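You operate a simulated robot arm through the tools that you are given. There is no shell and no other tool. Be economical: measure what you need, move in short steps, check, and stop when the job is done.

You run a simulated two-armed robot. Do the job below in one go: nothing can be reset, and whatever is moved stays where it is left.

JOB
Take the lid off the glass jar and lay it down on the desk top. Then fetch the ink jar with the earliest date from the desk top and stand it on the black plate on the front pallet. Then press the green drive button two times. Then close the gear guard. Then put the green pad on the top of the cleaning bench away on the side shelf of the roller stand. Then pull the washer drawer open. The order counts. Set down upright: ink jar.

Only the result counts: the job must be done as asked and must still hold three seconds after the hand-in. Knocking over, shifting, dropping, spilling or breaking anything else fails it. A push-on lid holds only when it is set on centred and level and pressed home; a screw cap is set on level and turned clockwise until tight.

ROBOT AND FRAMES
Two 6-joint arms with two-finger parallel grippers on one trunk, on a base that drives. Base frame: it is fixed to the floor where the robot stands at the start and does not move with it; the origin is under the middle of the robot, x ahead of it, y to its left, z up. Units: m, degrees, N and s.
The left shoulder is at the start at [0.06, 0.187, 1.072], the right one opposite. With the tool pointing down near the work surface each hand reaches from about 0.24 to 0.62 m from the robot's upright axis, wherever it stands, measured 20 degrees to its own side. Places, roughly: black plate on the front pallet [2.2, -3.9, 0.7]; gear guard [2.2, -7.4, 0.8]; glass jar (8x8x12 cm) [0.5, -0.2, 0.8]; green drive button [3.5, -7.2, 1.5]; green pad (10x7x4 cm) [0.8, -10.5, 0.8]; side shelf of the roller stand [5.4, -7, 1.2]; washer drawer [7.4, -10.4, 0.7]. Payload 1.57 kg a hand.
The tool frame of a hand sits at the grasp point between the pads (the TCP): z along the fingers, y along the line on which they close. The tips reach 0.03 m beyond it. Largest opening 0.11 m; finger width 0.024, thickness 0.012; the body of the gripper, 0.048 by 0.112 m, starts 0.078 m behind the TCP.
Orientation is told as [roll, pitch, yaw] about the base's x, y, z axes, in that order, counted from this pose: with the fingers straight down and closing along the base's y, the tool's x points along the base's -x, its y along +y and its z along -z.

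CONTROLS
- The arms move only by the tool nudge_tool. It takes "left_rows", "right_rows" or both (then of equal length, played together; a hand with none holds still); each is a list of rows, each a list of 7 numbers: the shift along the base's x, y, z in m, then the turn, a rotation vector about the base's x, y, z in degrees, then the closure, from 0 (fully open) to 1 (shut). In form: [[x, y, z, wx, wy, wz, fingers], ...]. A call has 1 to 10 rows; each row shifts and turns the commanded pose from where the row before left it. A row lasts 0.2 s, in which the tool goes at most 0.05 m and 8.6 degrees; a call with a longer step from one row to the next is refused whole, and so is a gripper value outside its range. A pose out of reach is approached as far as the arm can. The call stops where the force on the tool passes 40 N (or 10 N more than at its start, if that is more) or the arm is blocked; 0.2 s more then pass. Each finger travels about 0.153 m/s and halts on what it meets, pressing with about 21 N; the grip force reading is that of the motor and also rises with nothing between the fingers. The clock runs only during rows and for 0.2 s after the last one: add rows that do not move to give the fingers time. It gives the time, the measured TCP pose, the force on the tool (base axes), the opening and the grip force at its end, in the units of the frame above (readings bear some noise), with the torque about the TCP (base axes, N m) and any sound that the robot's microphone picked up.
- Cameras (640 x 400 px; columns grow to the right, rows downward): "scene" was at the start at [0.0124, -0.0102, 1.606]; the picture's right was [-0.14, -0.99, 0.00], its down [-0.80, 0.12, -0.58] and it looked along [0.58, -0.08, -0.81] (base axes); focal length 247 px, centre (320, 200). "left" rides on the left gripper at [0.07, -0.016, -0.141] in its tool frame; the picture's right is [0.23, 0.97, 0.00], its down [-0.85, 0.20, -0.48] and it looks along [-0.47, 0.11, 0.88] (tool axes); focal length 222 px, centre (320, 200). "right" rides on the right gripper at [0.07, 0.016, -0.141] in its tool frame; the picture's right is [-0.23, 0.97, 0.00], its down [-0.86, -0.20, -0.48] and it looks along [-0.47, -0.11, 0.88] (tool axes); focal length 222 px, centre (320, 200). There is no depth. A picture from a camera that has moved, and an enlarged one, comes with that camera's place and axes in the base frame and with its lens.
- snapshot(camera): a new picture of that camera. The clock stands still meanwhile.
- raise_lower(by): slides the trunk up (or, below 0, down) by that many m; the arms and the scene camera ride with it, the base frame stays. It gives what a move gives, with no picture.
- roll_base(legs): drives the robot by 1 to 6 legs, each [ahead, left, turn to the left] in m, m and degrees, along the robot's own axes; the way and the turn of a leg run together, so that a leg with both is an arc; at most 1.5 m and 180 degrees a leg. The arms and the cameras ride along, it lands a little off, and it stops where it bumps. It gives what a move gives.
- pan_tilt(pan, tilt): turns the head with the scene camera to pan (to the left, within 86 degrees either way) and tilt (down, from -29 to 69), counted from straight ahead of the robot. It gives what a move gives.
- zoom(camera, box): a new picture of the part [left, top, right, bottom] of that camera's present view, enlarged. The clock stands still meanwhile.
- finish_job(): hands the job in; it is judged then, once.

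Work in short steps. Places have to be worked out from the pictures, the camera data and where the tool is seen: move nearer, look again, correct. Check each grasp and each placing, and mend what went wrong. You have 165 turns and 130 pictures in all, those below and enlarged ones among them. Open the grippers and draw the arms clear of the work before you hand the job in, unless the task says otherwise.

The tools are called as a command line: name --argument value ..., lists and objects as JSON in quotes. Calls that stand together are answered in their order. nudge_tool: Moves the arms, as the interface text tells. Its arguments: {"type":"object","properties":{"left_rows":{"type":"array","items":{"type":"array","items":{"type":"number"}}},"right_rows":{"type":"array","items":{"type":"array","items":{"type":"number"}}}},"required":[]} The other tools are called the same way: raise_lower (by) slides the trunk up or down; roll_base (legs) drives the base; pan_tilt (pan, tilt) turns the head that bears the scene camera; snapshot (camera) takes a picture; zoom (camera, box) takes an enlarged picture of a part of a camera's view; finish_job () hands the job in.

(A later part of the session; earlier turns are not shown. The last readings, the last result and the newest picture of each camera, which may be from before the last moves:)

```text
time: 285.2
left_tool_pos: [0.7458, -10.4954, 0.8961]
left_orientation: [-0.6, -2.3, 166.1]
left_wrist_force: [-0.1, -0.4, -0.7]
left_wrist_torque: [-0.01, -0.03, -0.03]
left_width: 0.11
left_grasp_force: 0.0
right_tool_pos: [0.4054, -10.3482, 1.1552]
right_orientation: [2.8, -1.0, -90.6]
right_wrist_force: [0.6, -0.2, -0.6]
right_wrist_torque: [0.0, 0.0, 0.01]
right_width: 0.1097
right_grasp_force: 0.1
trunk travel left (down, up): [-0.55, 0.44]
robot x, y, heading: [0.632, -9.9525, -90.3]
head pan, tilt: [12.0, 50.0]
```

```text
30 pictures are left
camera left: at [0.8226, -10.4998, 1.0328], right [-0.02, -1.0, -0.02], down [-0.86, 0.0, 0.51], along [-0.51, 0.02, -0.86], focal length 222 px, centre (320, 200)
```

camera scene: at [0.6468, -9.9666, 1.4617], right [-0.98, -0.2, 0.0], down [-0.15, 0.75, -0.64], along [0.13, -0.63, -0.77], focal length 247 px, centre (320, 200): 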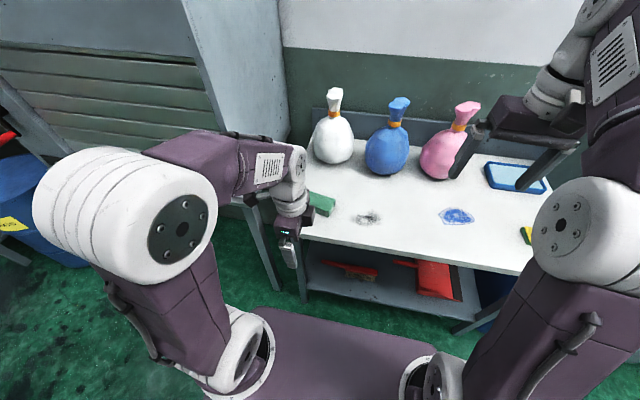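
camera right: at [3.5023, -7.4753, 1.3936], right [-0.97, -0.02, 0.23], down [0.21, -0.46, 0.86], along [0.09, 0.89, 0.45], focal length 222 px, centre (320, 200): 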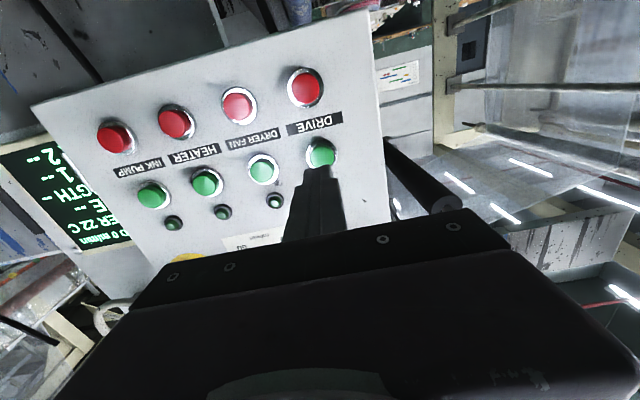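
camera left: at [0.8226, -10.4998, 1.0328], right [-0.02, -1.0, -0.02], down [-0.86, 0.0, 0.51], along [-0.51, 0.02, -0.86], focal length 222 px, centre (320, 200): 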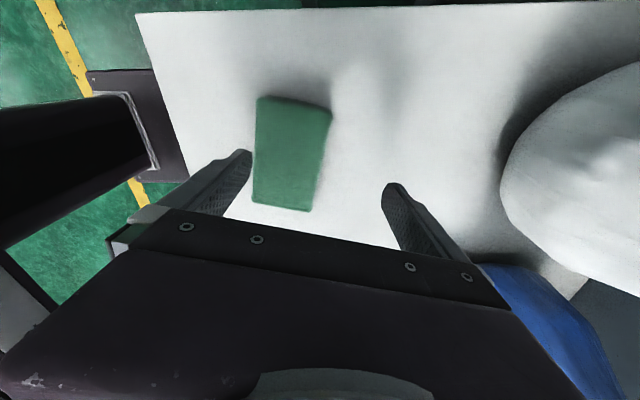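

The pad is actually 3 cm nearer: (0.748,-10.464). Correct, descend and grip.

nudge_tool --left_rows '[[0.003, 0.031, 0, 0, 0, 0, 0], [0, 0, -0.04, 0, 0, 0, 0], [0, 0, -0.03, 0, 0, 0, 0], [0, 0, -0.006, 0, 0, 0, 0], [0, 0, 0, 0, 0, 0, 0.3], [0, 0, 0, 0, 0, 0, 0.7], [0, 0, 0, 0, 0, 0, 1], [0, 0, 0, 0, 0, 0, 1]]'

snapshot --camera "left"

```text
time: 285.9
left_tool_pos: [0.7481, -10.4636, 0.8512]
left_orientation: [0.0, -2.2, 166.0]
left_wrist_force: [-0.9, 8.1, 13.1]
left_wrist_torque: [-0.07, -0.03, 0.02]
left_width: 0.1094
left_grasp_force: 0.0
right_tool_pos: [0.4046, -10.3483, 1.156]
right_orientation: [2.9, -1.0, -90.7]
right_wrist_force: [0.0, -0.1, -0.1]
right_wrist_torque: [0.01, 0.01, 0.02]
right_width: 0.11
right_grasp_force: 0.1
trunk travel left (down, up): [-0.55, 0.44]
robot x, y, heading: [0.6329, -9.9515, -90.4]
head pan, tilt: [12.0, 50.0]
stopped in row 3 (left hand): the force on the tool passed its limit (the readings are from after the stop); the commanded pose is now the measured one
```

```text
29 pictures are left
camera left: at [0.8244, -10.4664, 0.9877], right [-0.02, -1.0, -0.01], down [-0.86, 0.01, 0.51], along [-0.51, 0.02, -0.86], focal length 222 px, centre (320, 200)
```

left: 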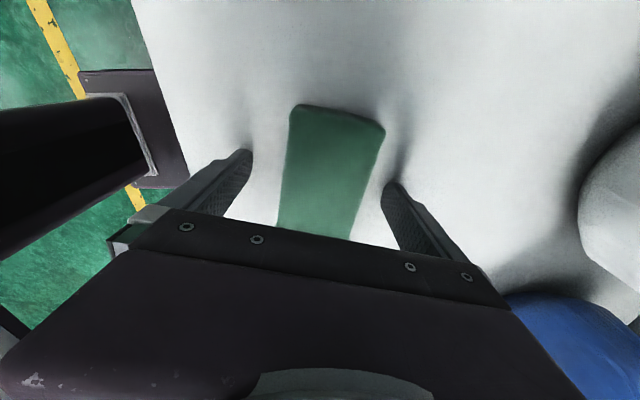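

The tips reached the bench top (z≈0.82), straddling the pad. Raise 4 mm and close.

nudge_tool --left_rows '[[0, -0.005, 0.004, 0, 0, 0, 0], [0, 0, 0, 0, 0, 0, 0.3], [0, 0, 0, 0, 0, 0, 0.7], [0, 0, 0, 0, 0, 0, 1], [0, 0, 0, 0, 0, 0, 1]]'

nudge_tool --left_rows '[[0, 0, 0.02, 0, 0, 0, 1], [0, 0, 0.04, 0, 0, 0, 1], [0, 0, 0.045, 0, 0, 0, 1], [0, 0.03, 0.03, 0, 0, 0, 1], [0, 0.045, 0.01, 0, 0, 0, 1], [0, 0.045, 0, 0, 0, 0, 1]]'

snapshot --camera "left"

```text
time: 287.1
left_tool_pos: [0.7477, -10.4687, 0.8542]
left_orientation: [0.0, -2.2, 165.9]
left_wrist_force: [0.6, 0.5, 0.4]
left_wrist_torque: [0.0, 0.01, 0.02]
left_width: 0.0613
left_grasp_force: 21.3
right_tool_pos: [0.4054, -10.3479, 1.1556]
right_orientation: [2.8, -1.0, -90.7]
right_wrist_force: [-0.3, -0.6, 0.8]
right_wrist_torque: [-0.03, -0.01, -0.01]
right_width: 0.1102
right_grasp_force: 0.1
trunk travel left (down, up): [-0.55, 0.44]
robot x, y, heading: [0.6308, -9.9503, -90.2]
head pan, tilt: [12.0, 50.0]
```

```text
time: 288.5
left_tool_pos: [0.7481, -10.351, 0.9973]
left_orientation: [0.0, -2.1, 166.1]
left_wrist_force: [-0.3, 0.3, -0.3]
left_wrist_torque: [-0.03, 0.01, -0.01]
left_width: 0.061
left_grasp_force: 20.8
right_tool_pos: [0.4063, -10.3479, 1.1563]
right_orientation: [2.7, -0.9, -90.7]
right_wrist_force: [-0.5, 0.3, -0.1]
right_wrist_torque: [-0.03, 0.01, 0.0]
right_width: 0.1099
right_grasp_force: 0.0
trunk travel left (down, up): [-0.55, 0.44]
robot x, y, heading: [0.6301, -9.9546, -90.4]
head pan, tilt: [12.0, 50.0]
```

```text
28 pictures are left
camera left: at [0.8249, -10.353, 1.1343], right [-0.02, -1.0, -0.01], down [-0.86, 0.01, 0.51], along [-0.51, 0.01, -0.86], focal length 222 px, centre (320, 200)
```

left: 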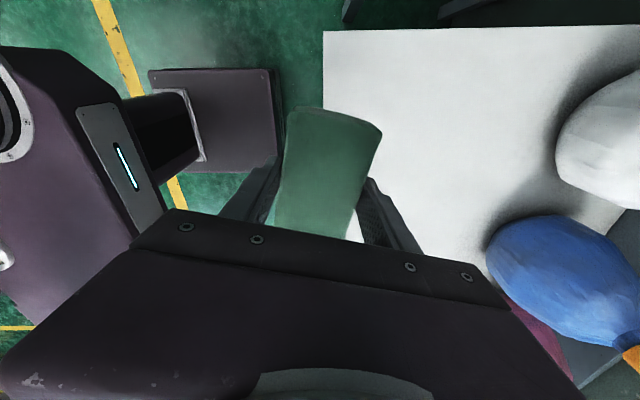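

Pad is held. Back away and strafe left (+x) along the aisle at y≈-9.55, then turn to face the machine's roller stand.

roll_base --legs '[[-0.42, 0, 0.3], [0, 1.5, 0], [0, 1.5, 0], [0, 1.5, 0]]'

roll_base --legs '[[0, 0, 180]]'

pan_tilt --pan 0 --tilt 18

snapshot --camera "scene"

```text
time: 312.3
left_tool_pos: [5.2693, -10.0092, 0.9959]
left_orientation: [0.0, -2.2, 165.4]
left_wrist_force: [1.0, -0.3, -0.5]
left_wrist_torque: [-0.03, 0.0, 0.0]
left_width: 0.0611
left_grasp_force: 21.2
right_tool_pos: [4.926, -10.003, 1.1543]
right_orientation: [2.8, -0.9, -91.4]
right_wrist_force: [0.1, 0.2, 0.8]
right_wrist_torque: [0.01, -0.01, 0.01]
right_width: 0.1102
right_grasp_force: 0.1
trunk travel left (down, up): [-0.55, 0.44]
robot x, y, heading: [5.1555, -9.6089, -91.1]
head pan, tilt: [12.0, 50.0]
```

```text
time: 320.0
left_tool_pos: [5.0509, -9.2025, 0.9959]
left_orientation: [-0.1, -2.3, -15.8]
left_wrist_force: [-0.5, -0.2, 0.6]
left_wrist_torque: [-0.01, -0.01, 0.0]
left_width: 0.0608
left_grasp_force: 20.7
right_tool_pos: [5.3934, -9.2167, 1.1549]
right_orientation: [2.8, -1.0, 87.6]
right_wrist_force: [0.6, -0.1, -1.7]
right_wrist_torque: [-0.01, -0.01, 0.02]
right_width: 0.1101
right_grasp_force: 0.0
trunk travel left (down, up): [-0.55, 0.44]
robot x, y, heading: [5.1509, -9.6053, 87.8]
head pan, tilt: [12.0, 50.0]
```

```text
time: 321.0
left_tool_pos: [5.051, -9.2035, 0.9944]
left_orientation: [0.0, -2.2, -15.8]
left_wrist_force: [0.7, -0.4, -0.6]
left_wrist_torque: [-0.03, 0.02, -0.02]
left_width: 0.061
left_grasp_force: 20.9
right_tool_pos: [5.3924, -9.2162, 1.1544]
right_orientation: [2.8, -0.9, 87.7]
right_wrist_force: [0.8, -0.1, -0.4]
right_wrist_torque: [-0.01, -0.01, 0.01]
right_width: 0.11
right_grasp_force: 0.1
trunk travel left (down, up): [-0.55, 0.44]
robot x, y, heading: [5.155, -9.6109, 88.1]
head pan, tilt: [0.0, 18.0]
```

```text
27 pictures are left
camera scene: at [5.157, -9.5734, 1.5104], right [1.0, -0.04, 0.0], down [-0.01, -0.31, -0.95], along [0.04, 0.95, -0.31], focal length 247 px, centre (320, 200)
```

scene: 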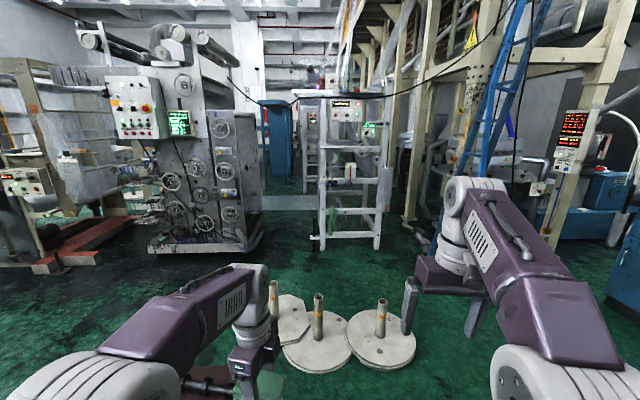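

The white frame ahead is the roller stand; I enlarge it to find the side shelf.

zoom --camera "scene" --box '[290, 80, 430, 260]'

```text
2.22 times, centred on (360, 170) of scene
camera zoom: at [5.157, -9.5734, 1.5104], right [1.0, -0.04, 0.0], down [-0.01, -0.31, -0.95], along [0.04, 0.95, -0.31], focal length 549 px, centre (231, 267)
```

zoom: 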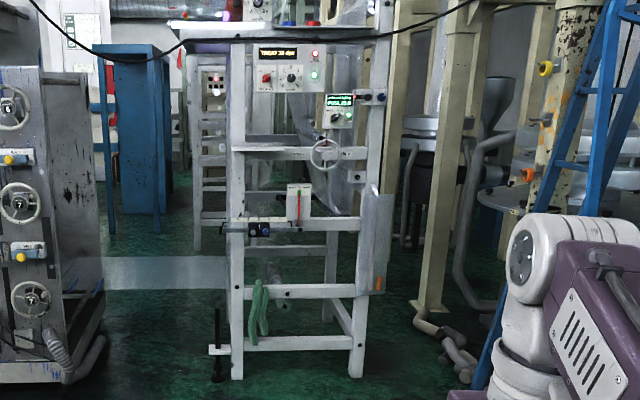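

Floor discs lie in front of the stand (x 4.85–5.87, y -8.5…-7.85), so I go around their right side: to x≈6.3, up to y≈-7.8, then look.

roll_base --legs '[[0, -1.15, 1.9], [1.5, 0, 0], [0.28, 0, 0]]'

raise_lower --by 0.32

pan_tilt --pan 40 --tilt 30

snapshot --camera "scene"

```text
time: 334.8
left_tool_pos: [6.2296, -7.5744, 0.9956]
left_orientation: [0.0, -2.2, -15.7]
left_wrist_force: [0.2, -0.2, -1.0]
left_wrist_torque: [0.01, -0.03, -0.01]
left_width: 0.0613
left_grasp_force: 21.3
right_tool_pos: [6.5696, -7.5964, 1.1556]
right_orientation: [3.1, 0.6, 87.4]
right_wrist_force: [0.2, -0.2, -1.2]
right_wrist_torque: [0.0, -0.04, -0.02]
right_width: 0.11
right_grasp_force: 0.0
trunk travel left (down, up): [-0.55, 0.44]
robot x, y, heading: [6.3353, -7.9782, 87.8]
head pan, tilt: [0.0, 18.0]
stopped in leg 3: the force on the tool passed its limit (the readings are from after the stop); the commanded pose is now the measured one
```

```text
time: 338.0
left_tool_pos: [6.2304, -7.5804, 1.319]
left_orientation: [0.2, -2.1, -15.9]
left_wrist_force: [0.4, -0.4, -1.2]
left_wrist_torque: [-0.02, 0.03, 0.03]
left_width: 0.061
left_grasp_force: 21.0
right_tool_pos: [6.5723, -7.6024, 1.4773]
right_orientation: [3.2, 0.2, 87.5]
right_wrist_force: [0.4, -17.2, -5.9]
right_wrist_torque: [1.75, 0.06, -0.17]
right_width: 0.11
right_grasp_force: 0.0
trunk travel left (down, up): [-0.87, 0.12]
robot x, y, heading: [6.3362, -7.9774, 87.8]
head pan, tilt: [0.0, 18.0]
```

```text
time: 339.1
left_tool_pos: [6.2316, -7.5812, 1.3182]
left_orientation: [0.3, -2.1, -15.8]
left_wrist_force: [-0.2, 0.1, -0.2]
left_wrist_torque: [0.0, 0.0, 0.0]
left_width: 0.061
left_grasp_force: 20.6
right_tool_pos: [6.5715, -7.6043, 1.4767]
right_orientation: [3.2, 0.2, 87.6]
right_wrist_force: [1.8, -13.4, 4.9]
right_wrist_torque: [1.91, 0.19, -0.22]
right_width: 0.1099
right_grasp_force: 0.1
trunk travel left (down, up): [-0.87, 0.12]
robot x, y, heading: [6.3359, -7.9803, 87.7]
head pan, tilt: [40.0, 30.0]
```

```text
25 pictures are left
camera scene: at [6.278, -7.9759, 1.8114], right [0.79, 0.61, 0.0], down [0.31, -0.39, -0.87], along [-0.53, 0.69, -0.5], focal length 247 px, centre (320, 200)
```

scene: 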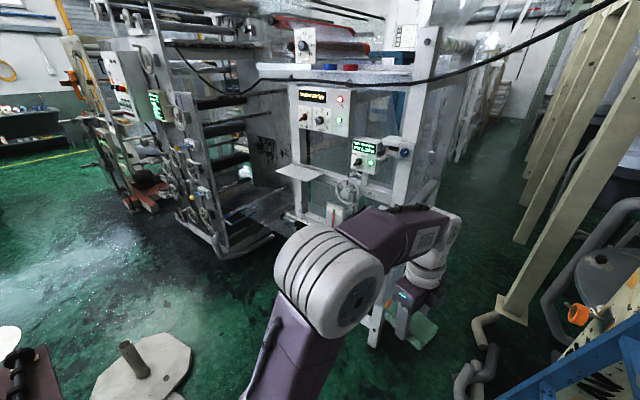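

The right hand is touching the blue ladder. I back off, tuck the right hand, and then strafe left toward the stand; the side shelf is the flat plate at about (5.33,-6.95,1.2).

roll_base --legs '[[-0.1, 0, 0]]'

nudge_tool --right_rows '[[0, -0.03, 0, 0, 0, 0, 0], [0, -0.03, 0, 0, 0, 0, 0], [-0.01, -0.03, -0.02, 0, 0, 0, 0]]'

roll_base --legs '[[0.13, 0.4, 2], [0, 0.38, 0]]'

pan_tilt --pan 5 --tilt 35

snapshot --camera "scene"

```text
time: 340.2
left_tool_pos: [6.227, -7.6668, 1.3143]
left_orientation: [-0.5, -2.2, -15.8]
left_wrist_force: [0.3, 0.7, -1.4]
left_wrist_torque: [-0.06, -0.03, 0.0]
left_width: 0.0608
left_grasp_force: 21.1
right_tool_pos: [6.5678, -7.6877, 1.4731]
right_orientation: [3.1, 1.0, 87.6]
right_wrist_force: [-0.9, 0.5, 0.0]
right_wrist_torque: [-0.05, -0.05, 0.01]
right_width: 0.1095
right_grasp_force: 0.1
trunk travel left (down, up): [-0.87, 0.12]
robot x, y, heading: [6.3299, -8.0779, 87.6]
head pan, tilt: [40.0, 30.0]
```

```text
time: 341.0
left_tool_pos: [6.2261, -7.6771, 1.3153]
left_orientation: [0.2, -2.2, -15.8]
left_wrist_force: [-0.4, -0.4, -0.3]
left_wrist_torque: [0.05, -0.01, -0.01]
left_width: 0.0612
left_grasp_force: 20.8
right_tool_pos: [6.5559, -7.7887, 1.4549]
right_orientation: [3.2, 0.4, 87.6]
right_wrist_force: [1.3, -0.1, 0.3]
right_wrist_torque: [0.1, 0.0, 0.02]
right_width: 0.1098
right_grasp_force: 0.1
trunk travel left (down, up): [-0.87, 0.12]
robot x, y, heading: [6.3317, -8.0772, 87.7]
head pan, tilt: [40.0, 30.0]
```

```text
time: 342.8
left_tool_pos: [5.9988, -7.5943, 1.3184]
left_orientation: [0.1, -1.7, -15.1]
left_wrist_force: [0.6, -0.2, 0.9]
left_wrist_torque: [0.05, 0.05, -0.01]
left_width: 0.0609
left_grasp_force: 20.9
right_tool_pos: [6.3323, -7.7021, 1.4532]
right_orientation: [3.5, 0.4, 88.1]
right_wrist_force: [1.2, -0.2, -1.0]
right_wrist_torque: [0.08, 0.08, -0.03]
right_width: 0.11
right_grasp_force: 0.0
trunk travel left (down, up): [-0.87, 0.12]
robot x, y, heading: [6.0977, -7.9935, 88.4]
head pan, tilt: [40.0, 30.0]
stopped in leg 1: the robot was blocked; the commanded pose is now the measured one
```

```text
time: 343.8
left_tool_pos: [5.9868, -7.5886, 1.3152]
left_orientation: [0.0, -2.3, -14.9]
left_wrist_force: [0.2, -0.3, -0.3]
left_wrist_torque: [0.02, -0.01, 0.01]
left_width: 0.0609
left_grasp_force: 20.6
right_tool_pos: [6.3199, -7.6974, 1.4525]
right_orientation: [3.1, 0.6, 88.2]
right_wrist_force: [-0.4, 0.0, -0.6]
right_wrist_torque: [0.01, -0.04, 0.0]
right_width: 0.1099
right_grasp_force: 0.0
trunk travel left (down, up): [-0.87, 0.12]
robot x, y, heading: [6.1004, -7.9938, 88.4]
head pan, tilt: [5.0, 35.0]
```

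```text
24 pictures are left
camera scene: at [6.0892, -7.9646, 1.8034], right [1.0, 0.06, 0.0], down [0.04, -0.57, -0.82], along [-0.05, 0.82, -0.57], focal length 247 px, centre (320, 200)
```

scene: 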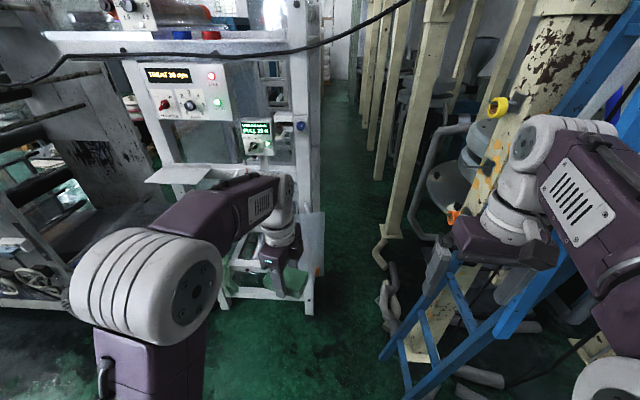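

The base was blocked by a floor disc (stopped by contact). I go forward first to clear it, then strafe left.

roll_base --legs '[[0.26, 0, 1.6], [0, 0.57, 0]]'

snapshot --camera "scene"

```text
time: 348.5
left_tool_pos: [5.4108, -7.342, 1.3162]
left_orientation: [0.0, -2.2, -13.8]
left_wrist_force: [0.8, -1.1, -0.4]
left_wrist_torque: [-0.01, -0.01, 0.03]
left_width: 0.0611
left_grasp_force: 21.1
right_tool_pos: [5.7465, -7.4413, 1.4536]
right_orientation: [3.1, 0.5, 89.7]
right_wrist_force: [0.5, -0.1, 0.1]
right_wrist_torque: [0.01, 0.02, 0.02]
right_width: 0.1098
right_grasp_force: 0.1
trunk travel left (down, up): [-0.87, 0.12]
robot x, y, heading: [5.5286, -7.7413, 89.8]
head pan, tilt: [5.0, 35.0]
```

```text
23 pictures are left
camera scene: at [5.5232, -7.7146, 1.8034], right [1.0, 0.09, 0.0], down [0.05, -0.57, -0.82], along [-0.07, 0.82, -0.57], focal length 247 px, centre (320, 200)
```

scene: 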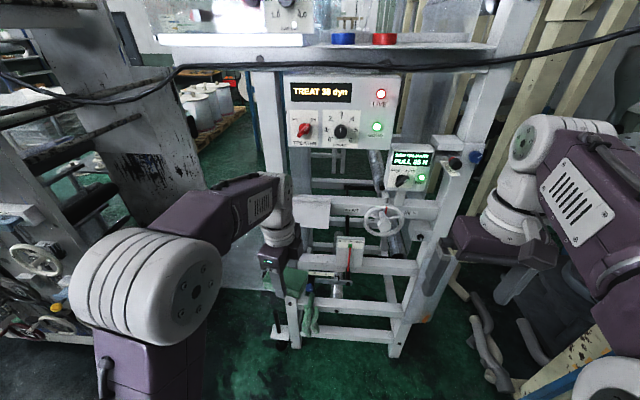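

Shelf estimated at x 5.17–5.44, y -7.05…-6.85, z≈1.2. I check with the left wrist camera.

snapshot --camera "left"

```text
22 pictures are left
camera left: at [5.3338, -7.3407, 1.4533], right [0.01, 1.0, -0.01], down [0.86, 0.0, 0.51], along [0.51, -0.01, -0.86], focal length 222 px, centre (320, 200)
```

left: 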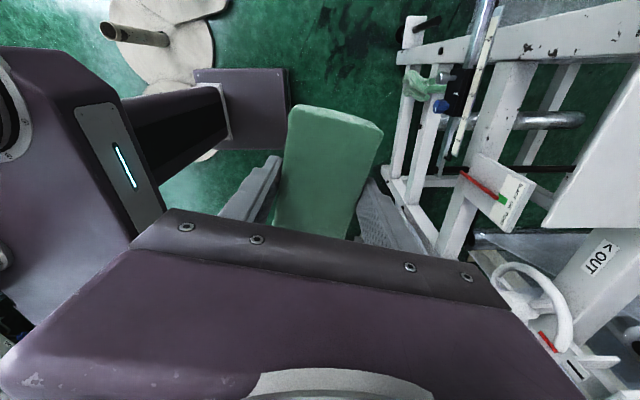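

The wrist view gives a shelf front edge at y≈-7.03 with its right corner near x≈5.53. I move the left arm aside to see the whole shelf.

nudge_tool --left_rows '[[-0.04, -0.01, 0.01, 0, 0, 7, 1], [-0.04, -0.01, 0.01, 0, 0, 7, 1], [-0.04, -0.01, 0.01, 0, 0, 0, 1], [-0.04, -0.01, 0.01, 0, 0, 0, 1], [-0.03, -0.01, 0, 0, 0, 0, 1]]'

zoom --camera "scene" --box '[200, 60, 420, 270]'

```text
time: 349.7
left_tool_pos: [5.2176, -7.3922, 1.3579]
left_orientation: [0.1, -2.2, 0.3]
left_wrist_force: [0.7, 0.0, -0.3]
left_wrist_torque: [-0.02, -0.01, -0.01]
left_width: 0.061
left_grasp_force: 20.9
right_tool_pos: [5.7427, -7.4427, 1.4545]
right_orientation: [3.1, 0.6, 89.7]
right_wrist_force: [0.0, 0.0, 0.2]
right_wrist_torque: [0.04, -0.02, 0.01]
right_width: 0.11
right_grasp_force: 0.0
trunk travel left (down, up): [-0.87, 0.12]
robot x, y, heading: [5.5276, -7.7428, 89.8]
head pan, tilt: [5.0, 35.0]
```

```text
1.90 times, centred on (310, 165) of scene
camera zoom: at [5.5197, -7.7152, 1.8034], right [1.0, 0.09, 0.0], down [0.05, -0.57, -0.82], along [-0.07, 0.82, -0.57], focal length 471 px, centre (339, 267)
```

zoom: 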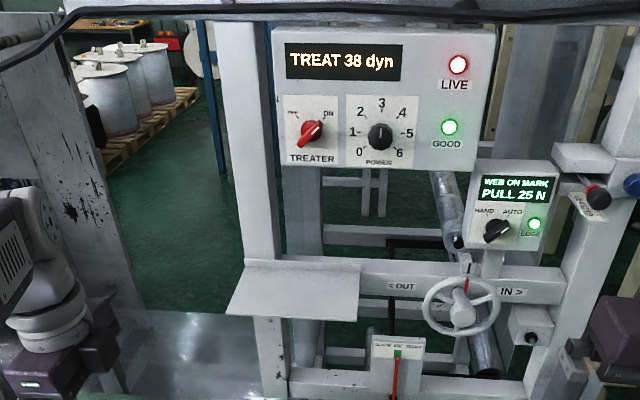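

Shelf is clear: x 5.235–5.49, y -7.03…-6.83, empty, with a control box above right (x>5.345). I drive 0.2 m closer and bring the pad over (5.295,-6.97).

roll_base --legs '[[0.2, 0, 0]]'

nudge_tool --left_rows '[[0.02, 0.03, -0.01, 0, 0, 0, 1], [0.02, 0.04, -0.01, 0, 0, 0, 1], [0.02, 0.04, 0, 0, 0, 0, 1], [0.017, 0.04, 0, 0, 0, 0, 1], [0, 0.04, 0, 0, 0, 0, 1], [0, 0, 0, 0, 0, 0, 1]]'

zoom --camera "scene" --box '[150, 80, 400, 330]'

snapshot --camera "left"

```text
time: 351.4
left_tool_pos: [5.2188, -7.1917, 1.3585]
left_orientation: [0.2, -2.2, 0.3]
left_wrist_force: [-0.4, -0.4, -0.6]
left_wrist_torque: [0.05, 0.02, -0.02]
left_width: 0.0608
left_grasp_force: 21.1
right_tool_pos: [5.744, -7.2399, 1.4551]
right_orientation: [3.2, 0.3, 89.6]
right_wrist_force: [-0.4, -0.1, 0.3]
right_wrist_torque: [0.06, 0.0, -0.03]
right_width: 0.1101
right_grasp_force: 0.1
trunk travel left (down, up): [-0.87, 0.12]
robot x, y, heading: [5.5297, -7.5385, 90.1]
head pan, tilt: [5.0, 35.0]
```

```text
time: 352.8
left_tool_pos: [5.2945, -6.9956, 1.3362]
left_orientation: [-0.2, -2.3, 0.2]
left_wrist_force: [-0.2, 0.4, -0.8]
left_wrist_torque: [0.01, -0.03, -0.01]
left_width: 0.0609
left_grasp_force: 20.4
right_tool_pos: [5.7451, -7.2369, 1.4535]
right_orientation: [3.1, 0.5, 89.7]
right_wrist_force: [-1.3, -0.3, -0.1]
right_wrist_torque: [0.03, -0.01, 0.03]
right_width: 0.1099
right_grasp_force: 0.1
trunk travel left (down, up): [-0.87, 0.12]
robot x, y, heading: [5.5305, -7.5366, 90.0]
head pan, tilt: [5.0, 35.0]
```

```text
1.60 times, centred on (275, 205) of scene
camera zoom: at [5.5207, -7.5096, 1.8034], right [1.0, 0.09, 0.0], down [0.05, -0.57, -0.82], along [-0.07, 0.82, -0.57], focal length 395 px, centre (392, 192)
```

zoom: 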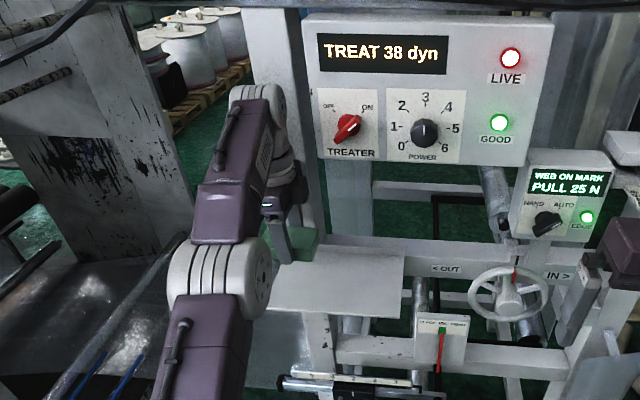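

```text
19 pictures are left
camera left: at [5.2198, -7.0113, 1.4729], right [-0.23, 0.97, -0.01], down [0.83, 0.2, 0.51], along [0.5, 0.11, -0.86], focal length 222 px, centre (320, 200)
```

left: 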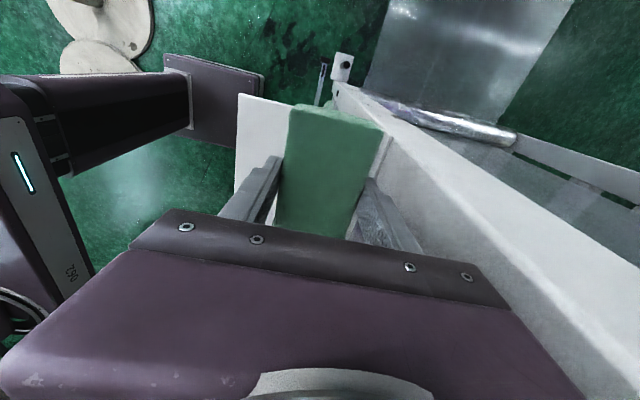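

The shelf's left edge is around x≈5.265, so I lower first and then shift 2 cm right so the pad rests fully on it (staying clear of the control box).

nudge_tool --left_rows '[[0, 0, -0.03, 0, 0, 0, 1], [0, 0, -0.03, 0, 0, 0, 1], [0.012, 0, -0.005, 0, 0, 0, 1], [0.012, 0, -0.005, 0, 0, 0, 1], [0, 0, -0.005, 0, 0, 0, 1], [0, 0, -0.005, 0, 0, 0, 1], [0, 0, -0.005, 0, 0, 0, 1], [0, 0, -0.005, 0, 0, 0, 1]]'

snapshot --camera "left"

```text
time: 353.7
left_tool_pos: [5.307, -6.9967, 1.2773]
left_orientation: [0.9, -1.6, 0.5]
left_wrist_force: [-5.3, -4.6, 16.6]
left_wrist_torque: [-0.56, -0.47, -0.33]
left_width: 0.0615
left_grasp_force: 21.2
right_tool_pos: [5.7437, -7.2381, 1.4544]
right_orientation: [3.2, 0.4, 89.7]
right_wrist_force: [0.1, 0.1, 0.2]
right_wrist_torque: [-0.02, 0.03, 0.03]
right_width: 0.1101
right_grasp_force: 0.2
trunk travel left (down, up): [-0.87, 0.12]
robot x, y, heading: [5.5307, -7.5396, 89.8]
head pan, tilt: [5.0, 35.0]
stopped in row 4 (left hand): the force on the tool passed its limit (the readings are from after the stop); the commanded pose is now the measured one
```

```text
18 pictures are left
camera left: at [5.2328, -7.0155, 1.4147], right [-0.23, 0.97, 0.01], down [0.84, 0.2, 0.51], along [0.49, 0.13, -0.86], focal length 222 px, centre (320, 200)
```

left: 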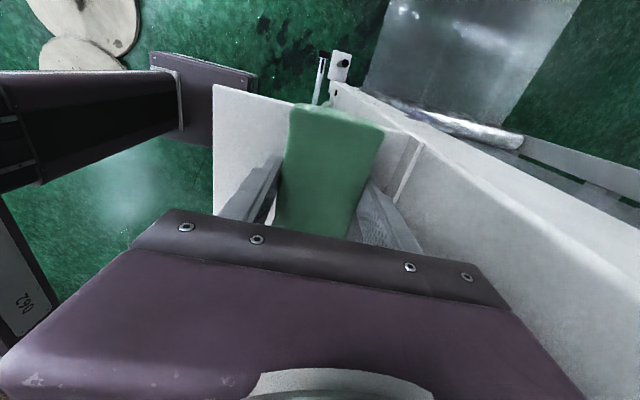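

Contact at pad bottom z≈1.24 – the shelf surface. The pad overhangs the left edge by about 1.4 cm; I lift a touch, shift 2 cm right, set down again.

nudge_tool --left_rows '[[0, 0, 0.008, 0, 0, 0, 1], [0.01, 0, 0, 0, 0, 0, 1], [0.01, 0, 0, 0, 0, 0, 1], [0, 0, -0.003, 0, 0, 0, 1], [0, 0, -0.003, 0, 0, 0, 1], [0, 0, 0, 0, 0, 0, 1]]'

```text
time: 355.1
left_tool_pos: [5.3273, -6.9939, 1.2782]
left_orientation: [0.8, -1.7, 0.4]
left_wrist_force: [-0.3, 1.1, 6.3]
left_wrist_torque: [-0.2, -0.09, 0.01]
left_width: 0.0612
left_grasp_force: 20.9
right_tool_pos: [5.7433, -7.2374, 1.454]
right_orientation: [3.1, 0.5, 89.7]
right_wrist_force: [-0.2, -0.6, 0.0]
right_wrist_torque: [0.0, -0.01, 0.01]
right_width: 0.1101
right_grasp_force: 0.1
trunk travel left (down, up): [-0.87, 0.12]
robot x, y, heading: [5.5272, -7.5383, 89.9]
head pan, tilt: [5.0, 35.0]
```

Resting with ~6 N. Open a little and lift away.

nudge_tool --left_rows '[[0, 0, 0, 0, 0, 0, 0.3], [0, 0, 0, 0, 0, 0, 0.2], [0, 0, 0, 0, 0, 0, 0.2], [0, 0, 0.02, 0, 0, 0, 0.2], [-0.015, 0, 0.025, 0, 0, 0, 0.2], [-0.015, -0.02, 0.02, 0, 0, 0, 0.2], [-0.03, -0.035, 0, 0, 0, 0, 0.2], [-0.03, -0.035, 0, 0, 0, 0, 0.2], [-0.02, -0.04, 0, 0, 0, 0, 0], [0, -0.04, 0, 0, 0, 0, 0]]'

zoom --camera "scene" --box '[150, 80, 400, 330]'

```text
time: 357.3
left_tool_pos: [5.2184, -7.1646, 1.3431]
left_orientation: [0.9, -1.7, 0.4]
left_wrist_force: [-0.9, -1.1, 1.0]
left_wrist_torque: [0.05, 0.01, -0.02]
left_width: 0.1098
left_grasp_force: 0.2
right_tool_pos: [5.7447, -7.2397, 1.4555]
right_orientation: [3.1, 0.4, 89.7]
right_wrist_force: [-0.8, -1.1, 0.1]
right_wrist_torque: [0.03, 0.01, -0.01]
right_width: 0.1102
right_grasp_force: 0.1
trunk travel left (down, up): [-0.87, 0.12]
robot x, y, heading: [5.5342, -7.5362, 89.7]
head pan, tilt: [5.0, 35.0]
```

```text
1.60 times, centred on (275, 205) of scene
camera zoom: at [5.522, -7.5128, 1.8035], right [1.0, 0.09, 0.0], down [0.05, -0.57, -0.82], along [-0.07, 0.82, -0.57], focal length 395 px, centre (392, 192)
```

zoom: 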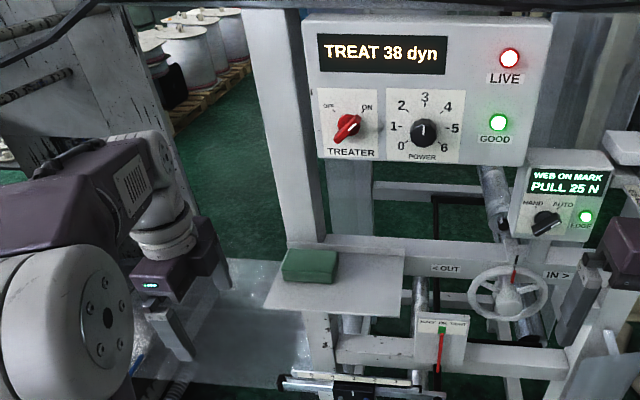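

The green pad lies on the side shelf. I tuck both hands, retrace my way around discs and ladder, and turn towards the washer.

nudge_tool --right_rows '[[-0.015, -0.03, 0, 0, 0, 0, 0], [-0.015, -0.03, 0, 0, 0, 0, 0], [-0.015, -0.03, 0, 0, 0, 0, 0]]' --left_rows '[[0.02, -0.035, 0, 0, 0, 0, 0], [0.02, -0.035, 0, 0, 0, 0, 0], [0.02, -0.03, 0, 0, 0, 0, 0]]'

roll_base --legs '[[-0.18, 0, 0.3], [0, -0.58, 0], [-0.38, -0.27, 0], [-1.2, 0, 0], [0, 0, 180]]'

pan_tilt --pan 20 --tilt 28

snapshot --camera "scene"

```text
time: 358.1
left_tool_pos: [5.2766, -7.2638, 1.34]
left_orientation: [0.6, -1.8, 0.4]
left_wrist_force: [0.0, 0.5, -0.3]
left_wrist_torque: [-0.02, 0.01, -0.01]
left_width: 0.1099
left_grasp_force: 0.0
right_tool_pos: [5.6966, -7.2964, 1.4639]
right_orientation: [3.2, 0.7, 89.7]
right_wrist_force: [-0.5, -0.3, -0.6]
right_wrist_torque: [-0.05, 0.01, -0.04]
right_width: 0.11
right_grasp_force: 0.0
right hand out of reach, approached as far as the arm can: row 3
trunk travel left (down, up): [-0.87, 0.12]
robot x, y, heading: [5.5273, -7.5378, 90.0]
head pan, tilt: [5.0, 35.0]
```

```text
time: 378.0
left_tool_pos: [6.6493, -9.5543, 1.3391]
left_orientation: [0.7, -1.6, -177.7]
left_wrist_force: [0.4, 0.5, -0.5]
left_wrist_torque: [-0.02, 0.02, -0.05]
left_width: 0.1099
left_grasp_force: 0.1
right_tool_pos: [6.2286, -9.5374, 1.4644]
right_orientation: [3.1, 0.7, -88.2]
right_wrist_force: [0.0, 0.2, -0.5]
right_wrist_torque: [0.0, 0.0, -0.01]
right_width: 0.1099
right_grasp_force: 0.1
trunk travel left (down, up): [-0.87, 0.12]
robot x, y, heading: [6.3867, -9.2893, -88.0]
head pan, tilt: [5.0, 35.0]
```

```text
time: 378.8
left_tool_pos: [6.6489, -9.5531, 1.3415]
left_orientation: [0.7, -1.7, -177.6]
left_wrist_force: [0.0, 0.7, -0.5]
left_wrist_torque: [0.0, -0.03, 0.02]
left_width: 0.1098
left_grasp_force: 0.0
right_tool_pos: [6.2283, -9.5376, 1.4638]
right_orientation: [3.2, 0.7, -88.3]
right_wrist_force: [-0.8, 0.9, 0.2]
right_wrist_torque: [0.0, -0.02, -0.02]
right_width: 0.1099
right_grasp_force: 0.1
trunk travel left (down, up): [-0.87, 0.12]
robot x, y, heading: [6.3874, -9.2928, -88.0]
head pan, tilt: [20.0, 28.0]
```

```text
16 pictures are left
camera scene: at [6.4191, -9.3147, 1.8143], right [-0.93, -0.37, 0.0], down [-0.18, 0.44, -0.88], along [0.33, -0.82, -0.47], focal length 247 px, centre (320, 200)
```

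scene: 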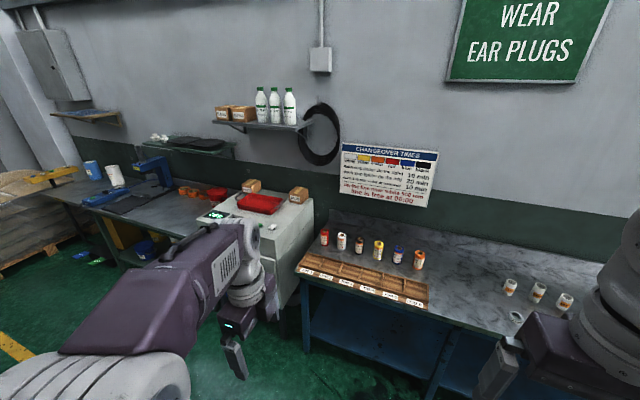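

The washer is the beige cabinet near (7.4,-10.4). I lower the trunk, strafe left in front of it, and look.

roll_base --legs '[[0, 0.95, -2]]'

raise_lower --by -0.35

pan_tilt --pan 0 --tilt 35

snapshot --camera "scene"

```text
time: 383.8
left_tool_pos: [7.6157, -9.5132, 1.3404]
left_orientation: [0.7, -1.7, -177.0]
left_wrist_force: [0.0, -0.7, -0.4]
left_wrist_torque: [0.01, -0.02, -0.04]
left_width: 0.1102
left_grasp_force: 0.0
right_tool_pos: [7.194, -9.499, 1.4649]
right_orientation: [3.2, 0.7, -87.7]
right_wrist_force: [0.4, -0.8, 0.7]
right_wrist_torque: [-0.04, -0.01, -0.03]
right_width: 0.1099
right_grasp_force: 0.0
trunk travel left (down, up): [-0.87, 0.12]
robot x, y, heading: [7.3524, -9.2511, -87.3]
head pan, tilt: [20.0, 28.0]
```

```text
time: 387.2
left_tool_pos: [7.6157, -9.5128, 0.9905]
left_orientation: [0.7, -1.7, -176.9]
left_wrist_force: [-0.1, 0.4, -0.4]
left_wrist_torque: [0.01, 0.02, -0.02]
left_width: 0.1102
left_grasp_force: 0.0
right_tool_pos: [7.1948, -9.5004, 1.1144]
right_orientation: [3.1, 0.7, -87.7]
right_wrist_force: [0.0, 0.3, -0.6]
right_wrist_torque: [0.02, 0.01, 0.02]
right_width: 0.11
right_grasp_force: 0.2
trunk travel left (down, up): [-0.52, 0.47]
robot x, y, heading: [7.3505, -9.2492, -87.3]
head pan, tilt: [20.0, 28.0]
```

```text
time: 388.1
left_tool_pos: [7.6172, -9.5135, 0.991]
left_orientation: [0.7, -1.7, -176.9]
left_wrist_force: [-0.1, 0.0, -0.5]
left_wrist_torque: [-0.02, -0.02, 0.03]
left_width: 0.11
left_grasp_force: 0.0
right_tool_pos: [7.1959, -9.5004, 1.1144]
right_orientation: [3.1, 0.7, -87.6]
right_wrist_force: [-0.4, -0.5, -0.1]
right_wrist_torque: [0.01, -0.02, -0.04]
right_width: 0.1099
right_grasp_force: 0.1
trunk travel left (down, up): [-0.52, 0.47]
robot x, y, heading: [7.3488, -9.2517, -87.5]
head pan, tilt: [0.0, 35.0]
```

```text
15 pictures are left
camera scene: at [7.353, -9.2793, 1.4534], right [-1.0, -0.05, 0.0], down [-0.03, 0.57, -0.82], along [0.04, -0.82, -0.57], focal length 247 px, centre (320, 200)
```

scene: 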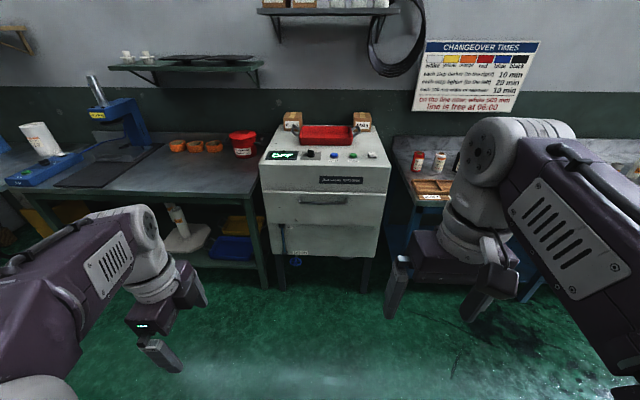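

zoom --camera "scene" --box '[250, 140, 400, 280]'

```text
2.86 times, centred on (325, 210) of scene
camera zoom: at [7.353, -9.2793, 1.4534], right [-1.0, -0.05, 0.0], down [-0.03, 0.57, -0.82], along [0.04, -0.82, -0.57], focal length 706 px, centre (306, 171)
```

zoom: 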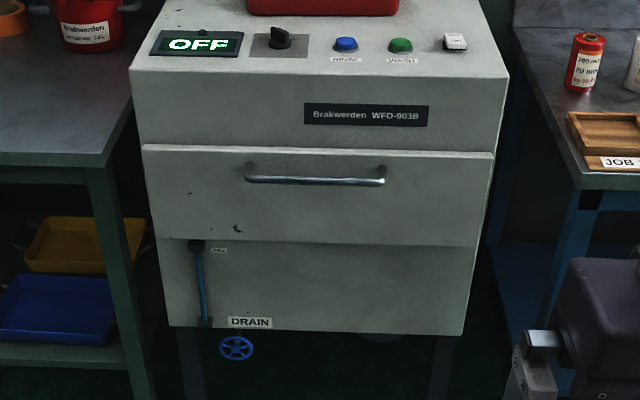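

The drawer has a horizontal bar handle at about (7.39,-10.33,0.70). I'll grip it with the left hand pointing forward, fingers above and below, and pull with the base. First lower, sidestep, and turn the hand.

raise_lower --by -0.25

roll_base --legs '[[0, -0.18, -2.5]]'

nudge_tool --left_rows '[[0, -0.03, 0, -8.2, 0, 0, 0], [0, -0.03, 0, -8.2, 0, 0, 0], [0, -0.03, 0, -8.2, 0, 0, 0], [0, -0.03, 0, -8.2, 0, 0, 0], [0, -0.03, 0, -8.2, 0, 0, 0], [0, -0.03, 0, -8.2, 0, 0, 0], [0, -0.03, 0, -8.2, 0, 0, 0], [0, -0.03, 0, -8.2, 0, 0, 0], [0, -0.03, 0, -8.2, 0, 0, 0], [0, -0.03, 0, -8.2, 0, 0, 0]]'

nudge_tool --left_rows '[[0, -0.02, 0, -8, 0, 0, 0.5], [0, 0, 0, 0, 0, 0, 0.5]]'

snapshot --camera "left"

snapshot --camera "scene"

```text
time: 390.6
left_tool_pos: [7.6166, -9.5127, 0.7412]
left_orientation: [0.7, -1.7, -176.9]
left_wrist_force: [0.2, -0.1, -0.4]
left_wrist_torque: [0.0, 0.03, 0.01]
left_width: 0.11
left_grasp_force: 0.1
right_tool_pos: [7.1959, -9.4993, 0.8645]
right_orientation: [3.1, 0.7, -87.6]
right_wrist_force: [-0.5, 0.0, -0.4]
right_wrist_torque: [0.01, 0.02, -0.01]
right_width: 0.1101
right_grasp_force: 0.1
trunk travel left (down, up): [-0.27, 0.72]
robot x, y, heading: [7.3515, -9.2513, -87.8]
head pan, tilt: [0.0, 35.0]
```

```text
time: 392.1
left_tool_pos: [7.4287, -9.5295, 0.7408]
left_orientation: [0.8, -1.7, -179.4]
left_wrist_force: [-0.4, 0.6, -0.8]
left_wrist_torque: [0.0, -0.03, -0.05]
left_width: 0.1098
left_grasp_force: 0.0
right_tool_pos: [7.0083, -9.4976, 0.8646]
right_orientation: [3.2, 0.7, -90.0]
right_wrist_force: [-0.8, 0.0, 0.5]
right_wrist_torque: [0.01, -0.07, 0.0]
right_width: 0.1098
right_grasp_force: 0.0
trunk travel left (down, up): [-0.27, 0.72]
robot x, y, heading: [7.1749, -9.2562, -89.7]
head pan, tilt: [0.0, 35.0]
```

```text
time: 394.3
left_tool_pos: [7.4108, -9.822, 0.9215]
left_orientation: [72.6, -0.4, -177.6]
left_wrist_force: [0.0, -0.5, -0.4]
left_wrist_torque: [0.0, -0.01, -0.03]
left_width: 0.1101
left_grasp_force: 0.2
left hand out of reach, approached as far as the arm can: row 6, 7, 8, 9, 10
right_tool_pos: [7.0097, -9.4981, 0.8641]
right_orientation: [3.1, 0.7, -90.1]
right_wrist_force: [-0.2, -0.4, 0.4]
right_wrist_torque: [-0.01, 0.0, 0.01]
right_width: 0.1099
right_grasp_force: 0.1
trunk travel left (down, up): [-0.27, 0.72]
robot x, y, heading: [7.1714, -9.2576, -89.7]
head pan, tilt: [0.0, 35.0]
```

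```text
time: 394.9
left_tool_pos: [7.4102, -9.8225, 0.9223]
left_orientation: [72.6, -0.4, -177.7]
left_wrist_force: [-0.2, 0.0, -0.1]
left_wrist_torque: [0.01, 0.03, 0.0]
left_width: 0.0552
left_grasp_force: 0.0
left hand out of reach, approached as far as the arm can: row 1
right_tool_pos: [7.0087, -9.4968, 0.8644]
right_orientation: [3.1, 0.7, -89.9]
right_wrist_force: [0.4, -0.1, 0.6]
right_wrist_torque: [0.02, -0.01, 0.0]
right_width: 0.1098
right_grasp_force: 0.1
trunk travel left (down, up): [-0.27, 0.72]
robot x, y, heading: [7.1734, -9.2532, -89.9]
head pan, tilt: [0.0, 35.0]
```

```text
13 pictures are left
camera left: at [7.4736, -9.6794, 0.9465], right [0.25, -0.28, 0.93], down [-0.87, 0.36, 0.34], along [-0.43, -0.89, -0.16], focal length 222 px, centre (320, 200)
```

left: 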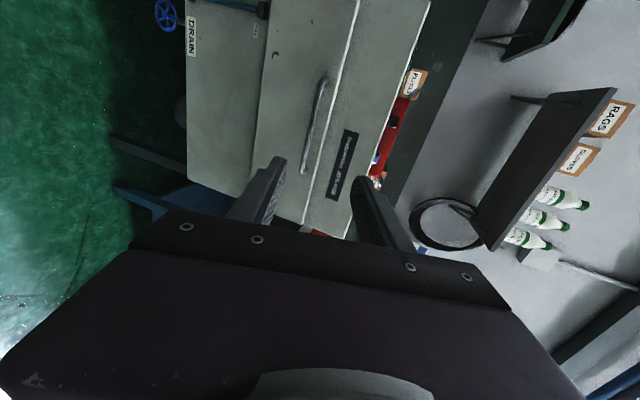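

```text
12 pictures are left
camera scene: at [7.1748, -9.2838, 1.2034], right [-1.0, 0.0, 0.0], down [0.0, 0.57, -0.82], along [0.0, -0.82, -0.57], focal length 247 px, centre (320, 200)
```

scene: 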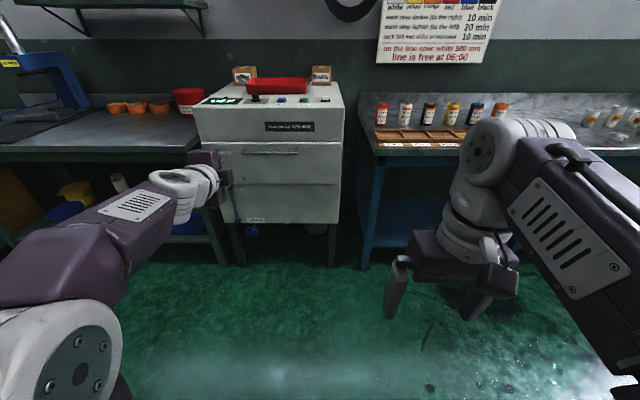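

Triangulated handle: (7.39,-10.275,0.757). I drive 0.3 m closer, then level the hand at the handle's height with ~10 cm to go.

roll_base --legs '[[0.3, 0, 0]]'

nudge_tool --left_rows '[[0, -0.02, -0.03, -6, 0, 0, 0.5], [0, -0.015, -0.035, -6, 0, 0, 0.5], [0, -0.01, -0.035, -5.5, 0, 0, 0.5], [0, 0, -0.035, 0, 0, 0, 0.5], [0, 0, -0.028, 0, 0, 0, 0.5], [0, 0, 0, 0, 0, 0, 0.5]]'

snapshot --camera "left"

zoom --camera "scene" --box '[130, 80, 350, 260]'

```text
time: 397.0
left_tool_pos: [7.4067, -10.1236, 0.9205]
left_orientation: [72.5, -0.5, -177.9]
left_wrist_force: [0.4, -0.1, 0.4]
left_wrist_torque: [-0.02, 0.01, -0.02]
left_width: 0.0549
left_grasp_force: 0.1
right_tool_pos: [7.0089, -9.7992, 0.8647]
right_orientation: [3.2, 0.7, -90.1]
right_wrist_force: [0.4, -0.8, -0.9]
right_wrist_torque: [0.01, 0.0, -0.02]
right_width: 0.11
right_grasp_force: 0.1
trunk travel left (down, up): [-0.27, 0.72]
robot x, y, heading: [7.178, -9.5529, -90.0]
head pan, tilt: [0.0, 35.0]
```

```text
time: 398.4
left_tool_pos: [7.4293, -10.1388, 0.8035]
left_orientation: [77.5, 0.5, -172.3]
left_wrist_force: [-0.1, 0.3, -0.2]
left_wrist_torque: [-0.01, -0.01, 0.02]
left_width: 0.0551
left_grasp_force: 0.1
left hand out of reach, approached as far as the arm can: row 1, 2
right_tool_pos: [7.0088, -9.7971, 0.8641]
right_orientation: [3.1, 0.7, -90.2]
right_wrist_force: [0.1, -0.6, -0.4]
right_wrist_torque: [0.0, 0.03, 0.02]
right_width: 0.1099
right_grasp_force: 0.0
trunk travel left (down, up): [-0.27, 0.72]
robot x, y, heading: [7.1768, -9.5569, -90.0]
head pan, tilt: [0.0, 35.0]
```

```text
11 pictures are left
camera left: at [7.4786, -9.9896, 0.8179], right [0.25, -0.18, 0.95], down [-0.91, 0.3, 0.29], along [-0.34, -0.94, -0.09], focal length 222 px, centre (320, 200)
```

left: 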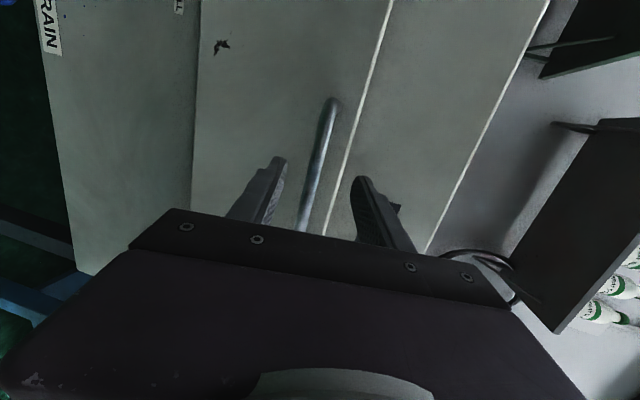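

```text
2.22 times, centred on (240, 170) of scene
camera zoom: at [7.1754, -9.5842, 1.2034], right [-1.0, 0.0, 0.0], down [0.0, 0.57, -0.82], along [0.0, -0.82, -0.57], focal length 549 px, centre (498, 267)
```

zoom: 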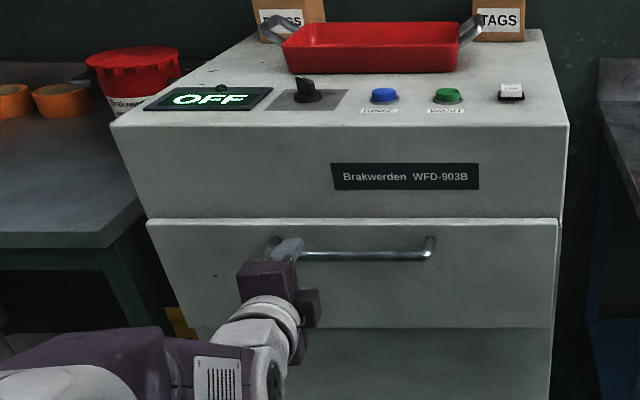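

The bar passes between the fingers at about z≈0.775, y≈-10.262, spanning x 7.27–7.50. I advance most of the way while levelling, then check.

nudge_tool --left_rows '[[-0.005, -0.025, -0.008, -4, 0, -2.5, 0.5], [-0.005, -0.025, -0.008, -4, 0, -2.5, 0.5], [-0.005, -0.025, -0.008, -4, 0, -2.5, 0.5], [0, 0, 0, 0, 0, 0, 0.5]]'

snapshot --camera "left"

```text
time: 399.4
left_tool_pos: [7.4146, -10.2129, 0.7813]
left_orientation: [89.4, -0.4, -179.8]
left_wrist_force: [-0.6, 0.9, -0.5]
left_wrist_torque: [0.02, -0.01, -0.02]
left_width: 0.055
left_grasp_force: 0.1
right_tool_pos: [7.0085, -9.7988, 0.8643]
right_orientation: [3.1, 0.7, -90.2]
right_wrist_force: [-0.3, -0.1, 0.0]
right_wrist_torque: [0.02, 0.03, 0.01]
right_width: 0.1103
right_grasp_force: 0.0
trunk travel left (down, up): [-0.27, 0.72]
robot x, y, heading: [7.1806, -9.5564, -90.3]
head pan, tilt: [0.0, 35.0]
```

```text
9 pictures are left
camera left: at [7.4842, -10.0718, 0.7642], right [0.23, -0.01, 0.97], down [-0.86, 0.47, 0.21], along [-0.46, -0.88, 0.1], focal length 222 px, centre (320, 200)
```

left: 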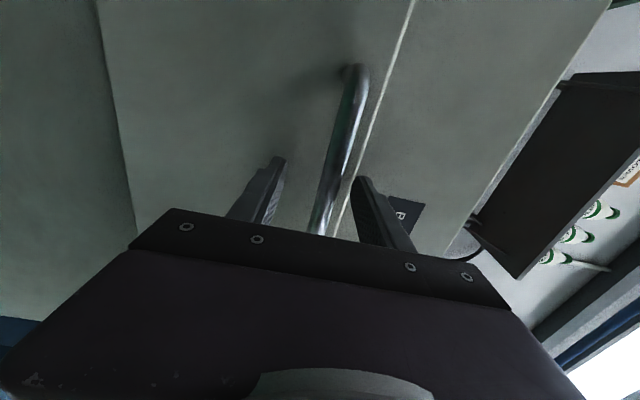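

Bar is centred between the fingers. Advance 3.7 cm with 4 mm up and close on it.

nudge_tool --left_rows '[[0, -0.02, 0.004, 0, 0, 0, 0.5], [0, -0.017, 0, 0, 0, 0, 0.5], [0, 0, 0, 0, 0, 0, 0.8], [0, 0, 0, 0, 0, 0, 1], [0, 0, 0, 0, 0, 0, 1]]'

snapshot --camera "left"

```text
time: 399.7
left_tool_pos: [7.4147, -10.2202, 0.7834]
left_orientation: [89.5, -0.2, -179.8]
left_wrist_force: [-1.0, 14.4, 1.1]
left_wrist_torque: [-0.45, 0.11, -0.24]
left_width: 0.0563
left_grasp_force: 0.8
right_tool_pos: [7.0087, -9.7959, 0.8645]
right_orientation: [3.2, 0.7, -90.1]
right_wrist_force: [0.2, -0.4, -0.3]
right_wrist_torque: [0.03, 0.01, 0.01]
right_width: 0.1103
right_grasp_force: 0.0
trunk travel left (down, up): [-0.27, 0.72]
robot x, y, heading: [7.1772, -9.5574, -89.9]
head pan, tilt: [0.0, 35.0]
stopped in row 1 (left hand): the force on the tool passed its limit (the readings are from after the stop); the commanded pose is now the measured one
```

```text
8 pictures are left
camera left: at [7.4845, -10.079, 0.7665], right [0.23, -0.01, 0.97], down [-0.86, 0.47, 0.21], along [-0.46, -0.88, 0.1], focal length 222 px, centre (320, 200)
```

left: 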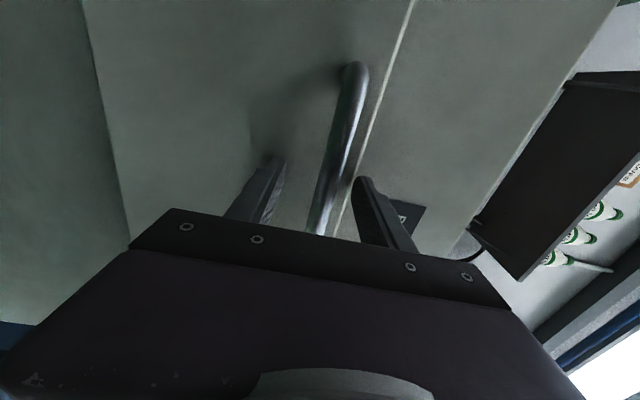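

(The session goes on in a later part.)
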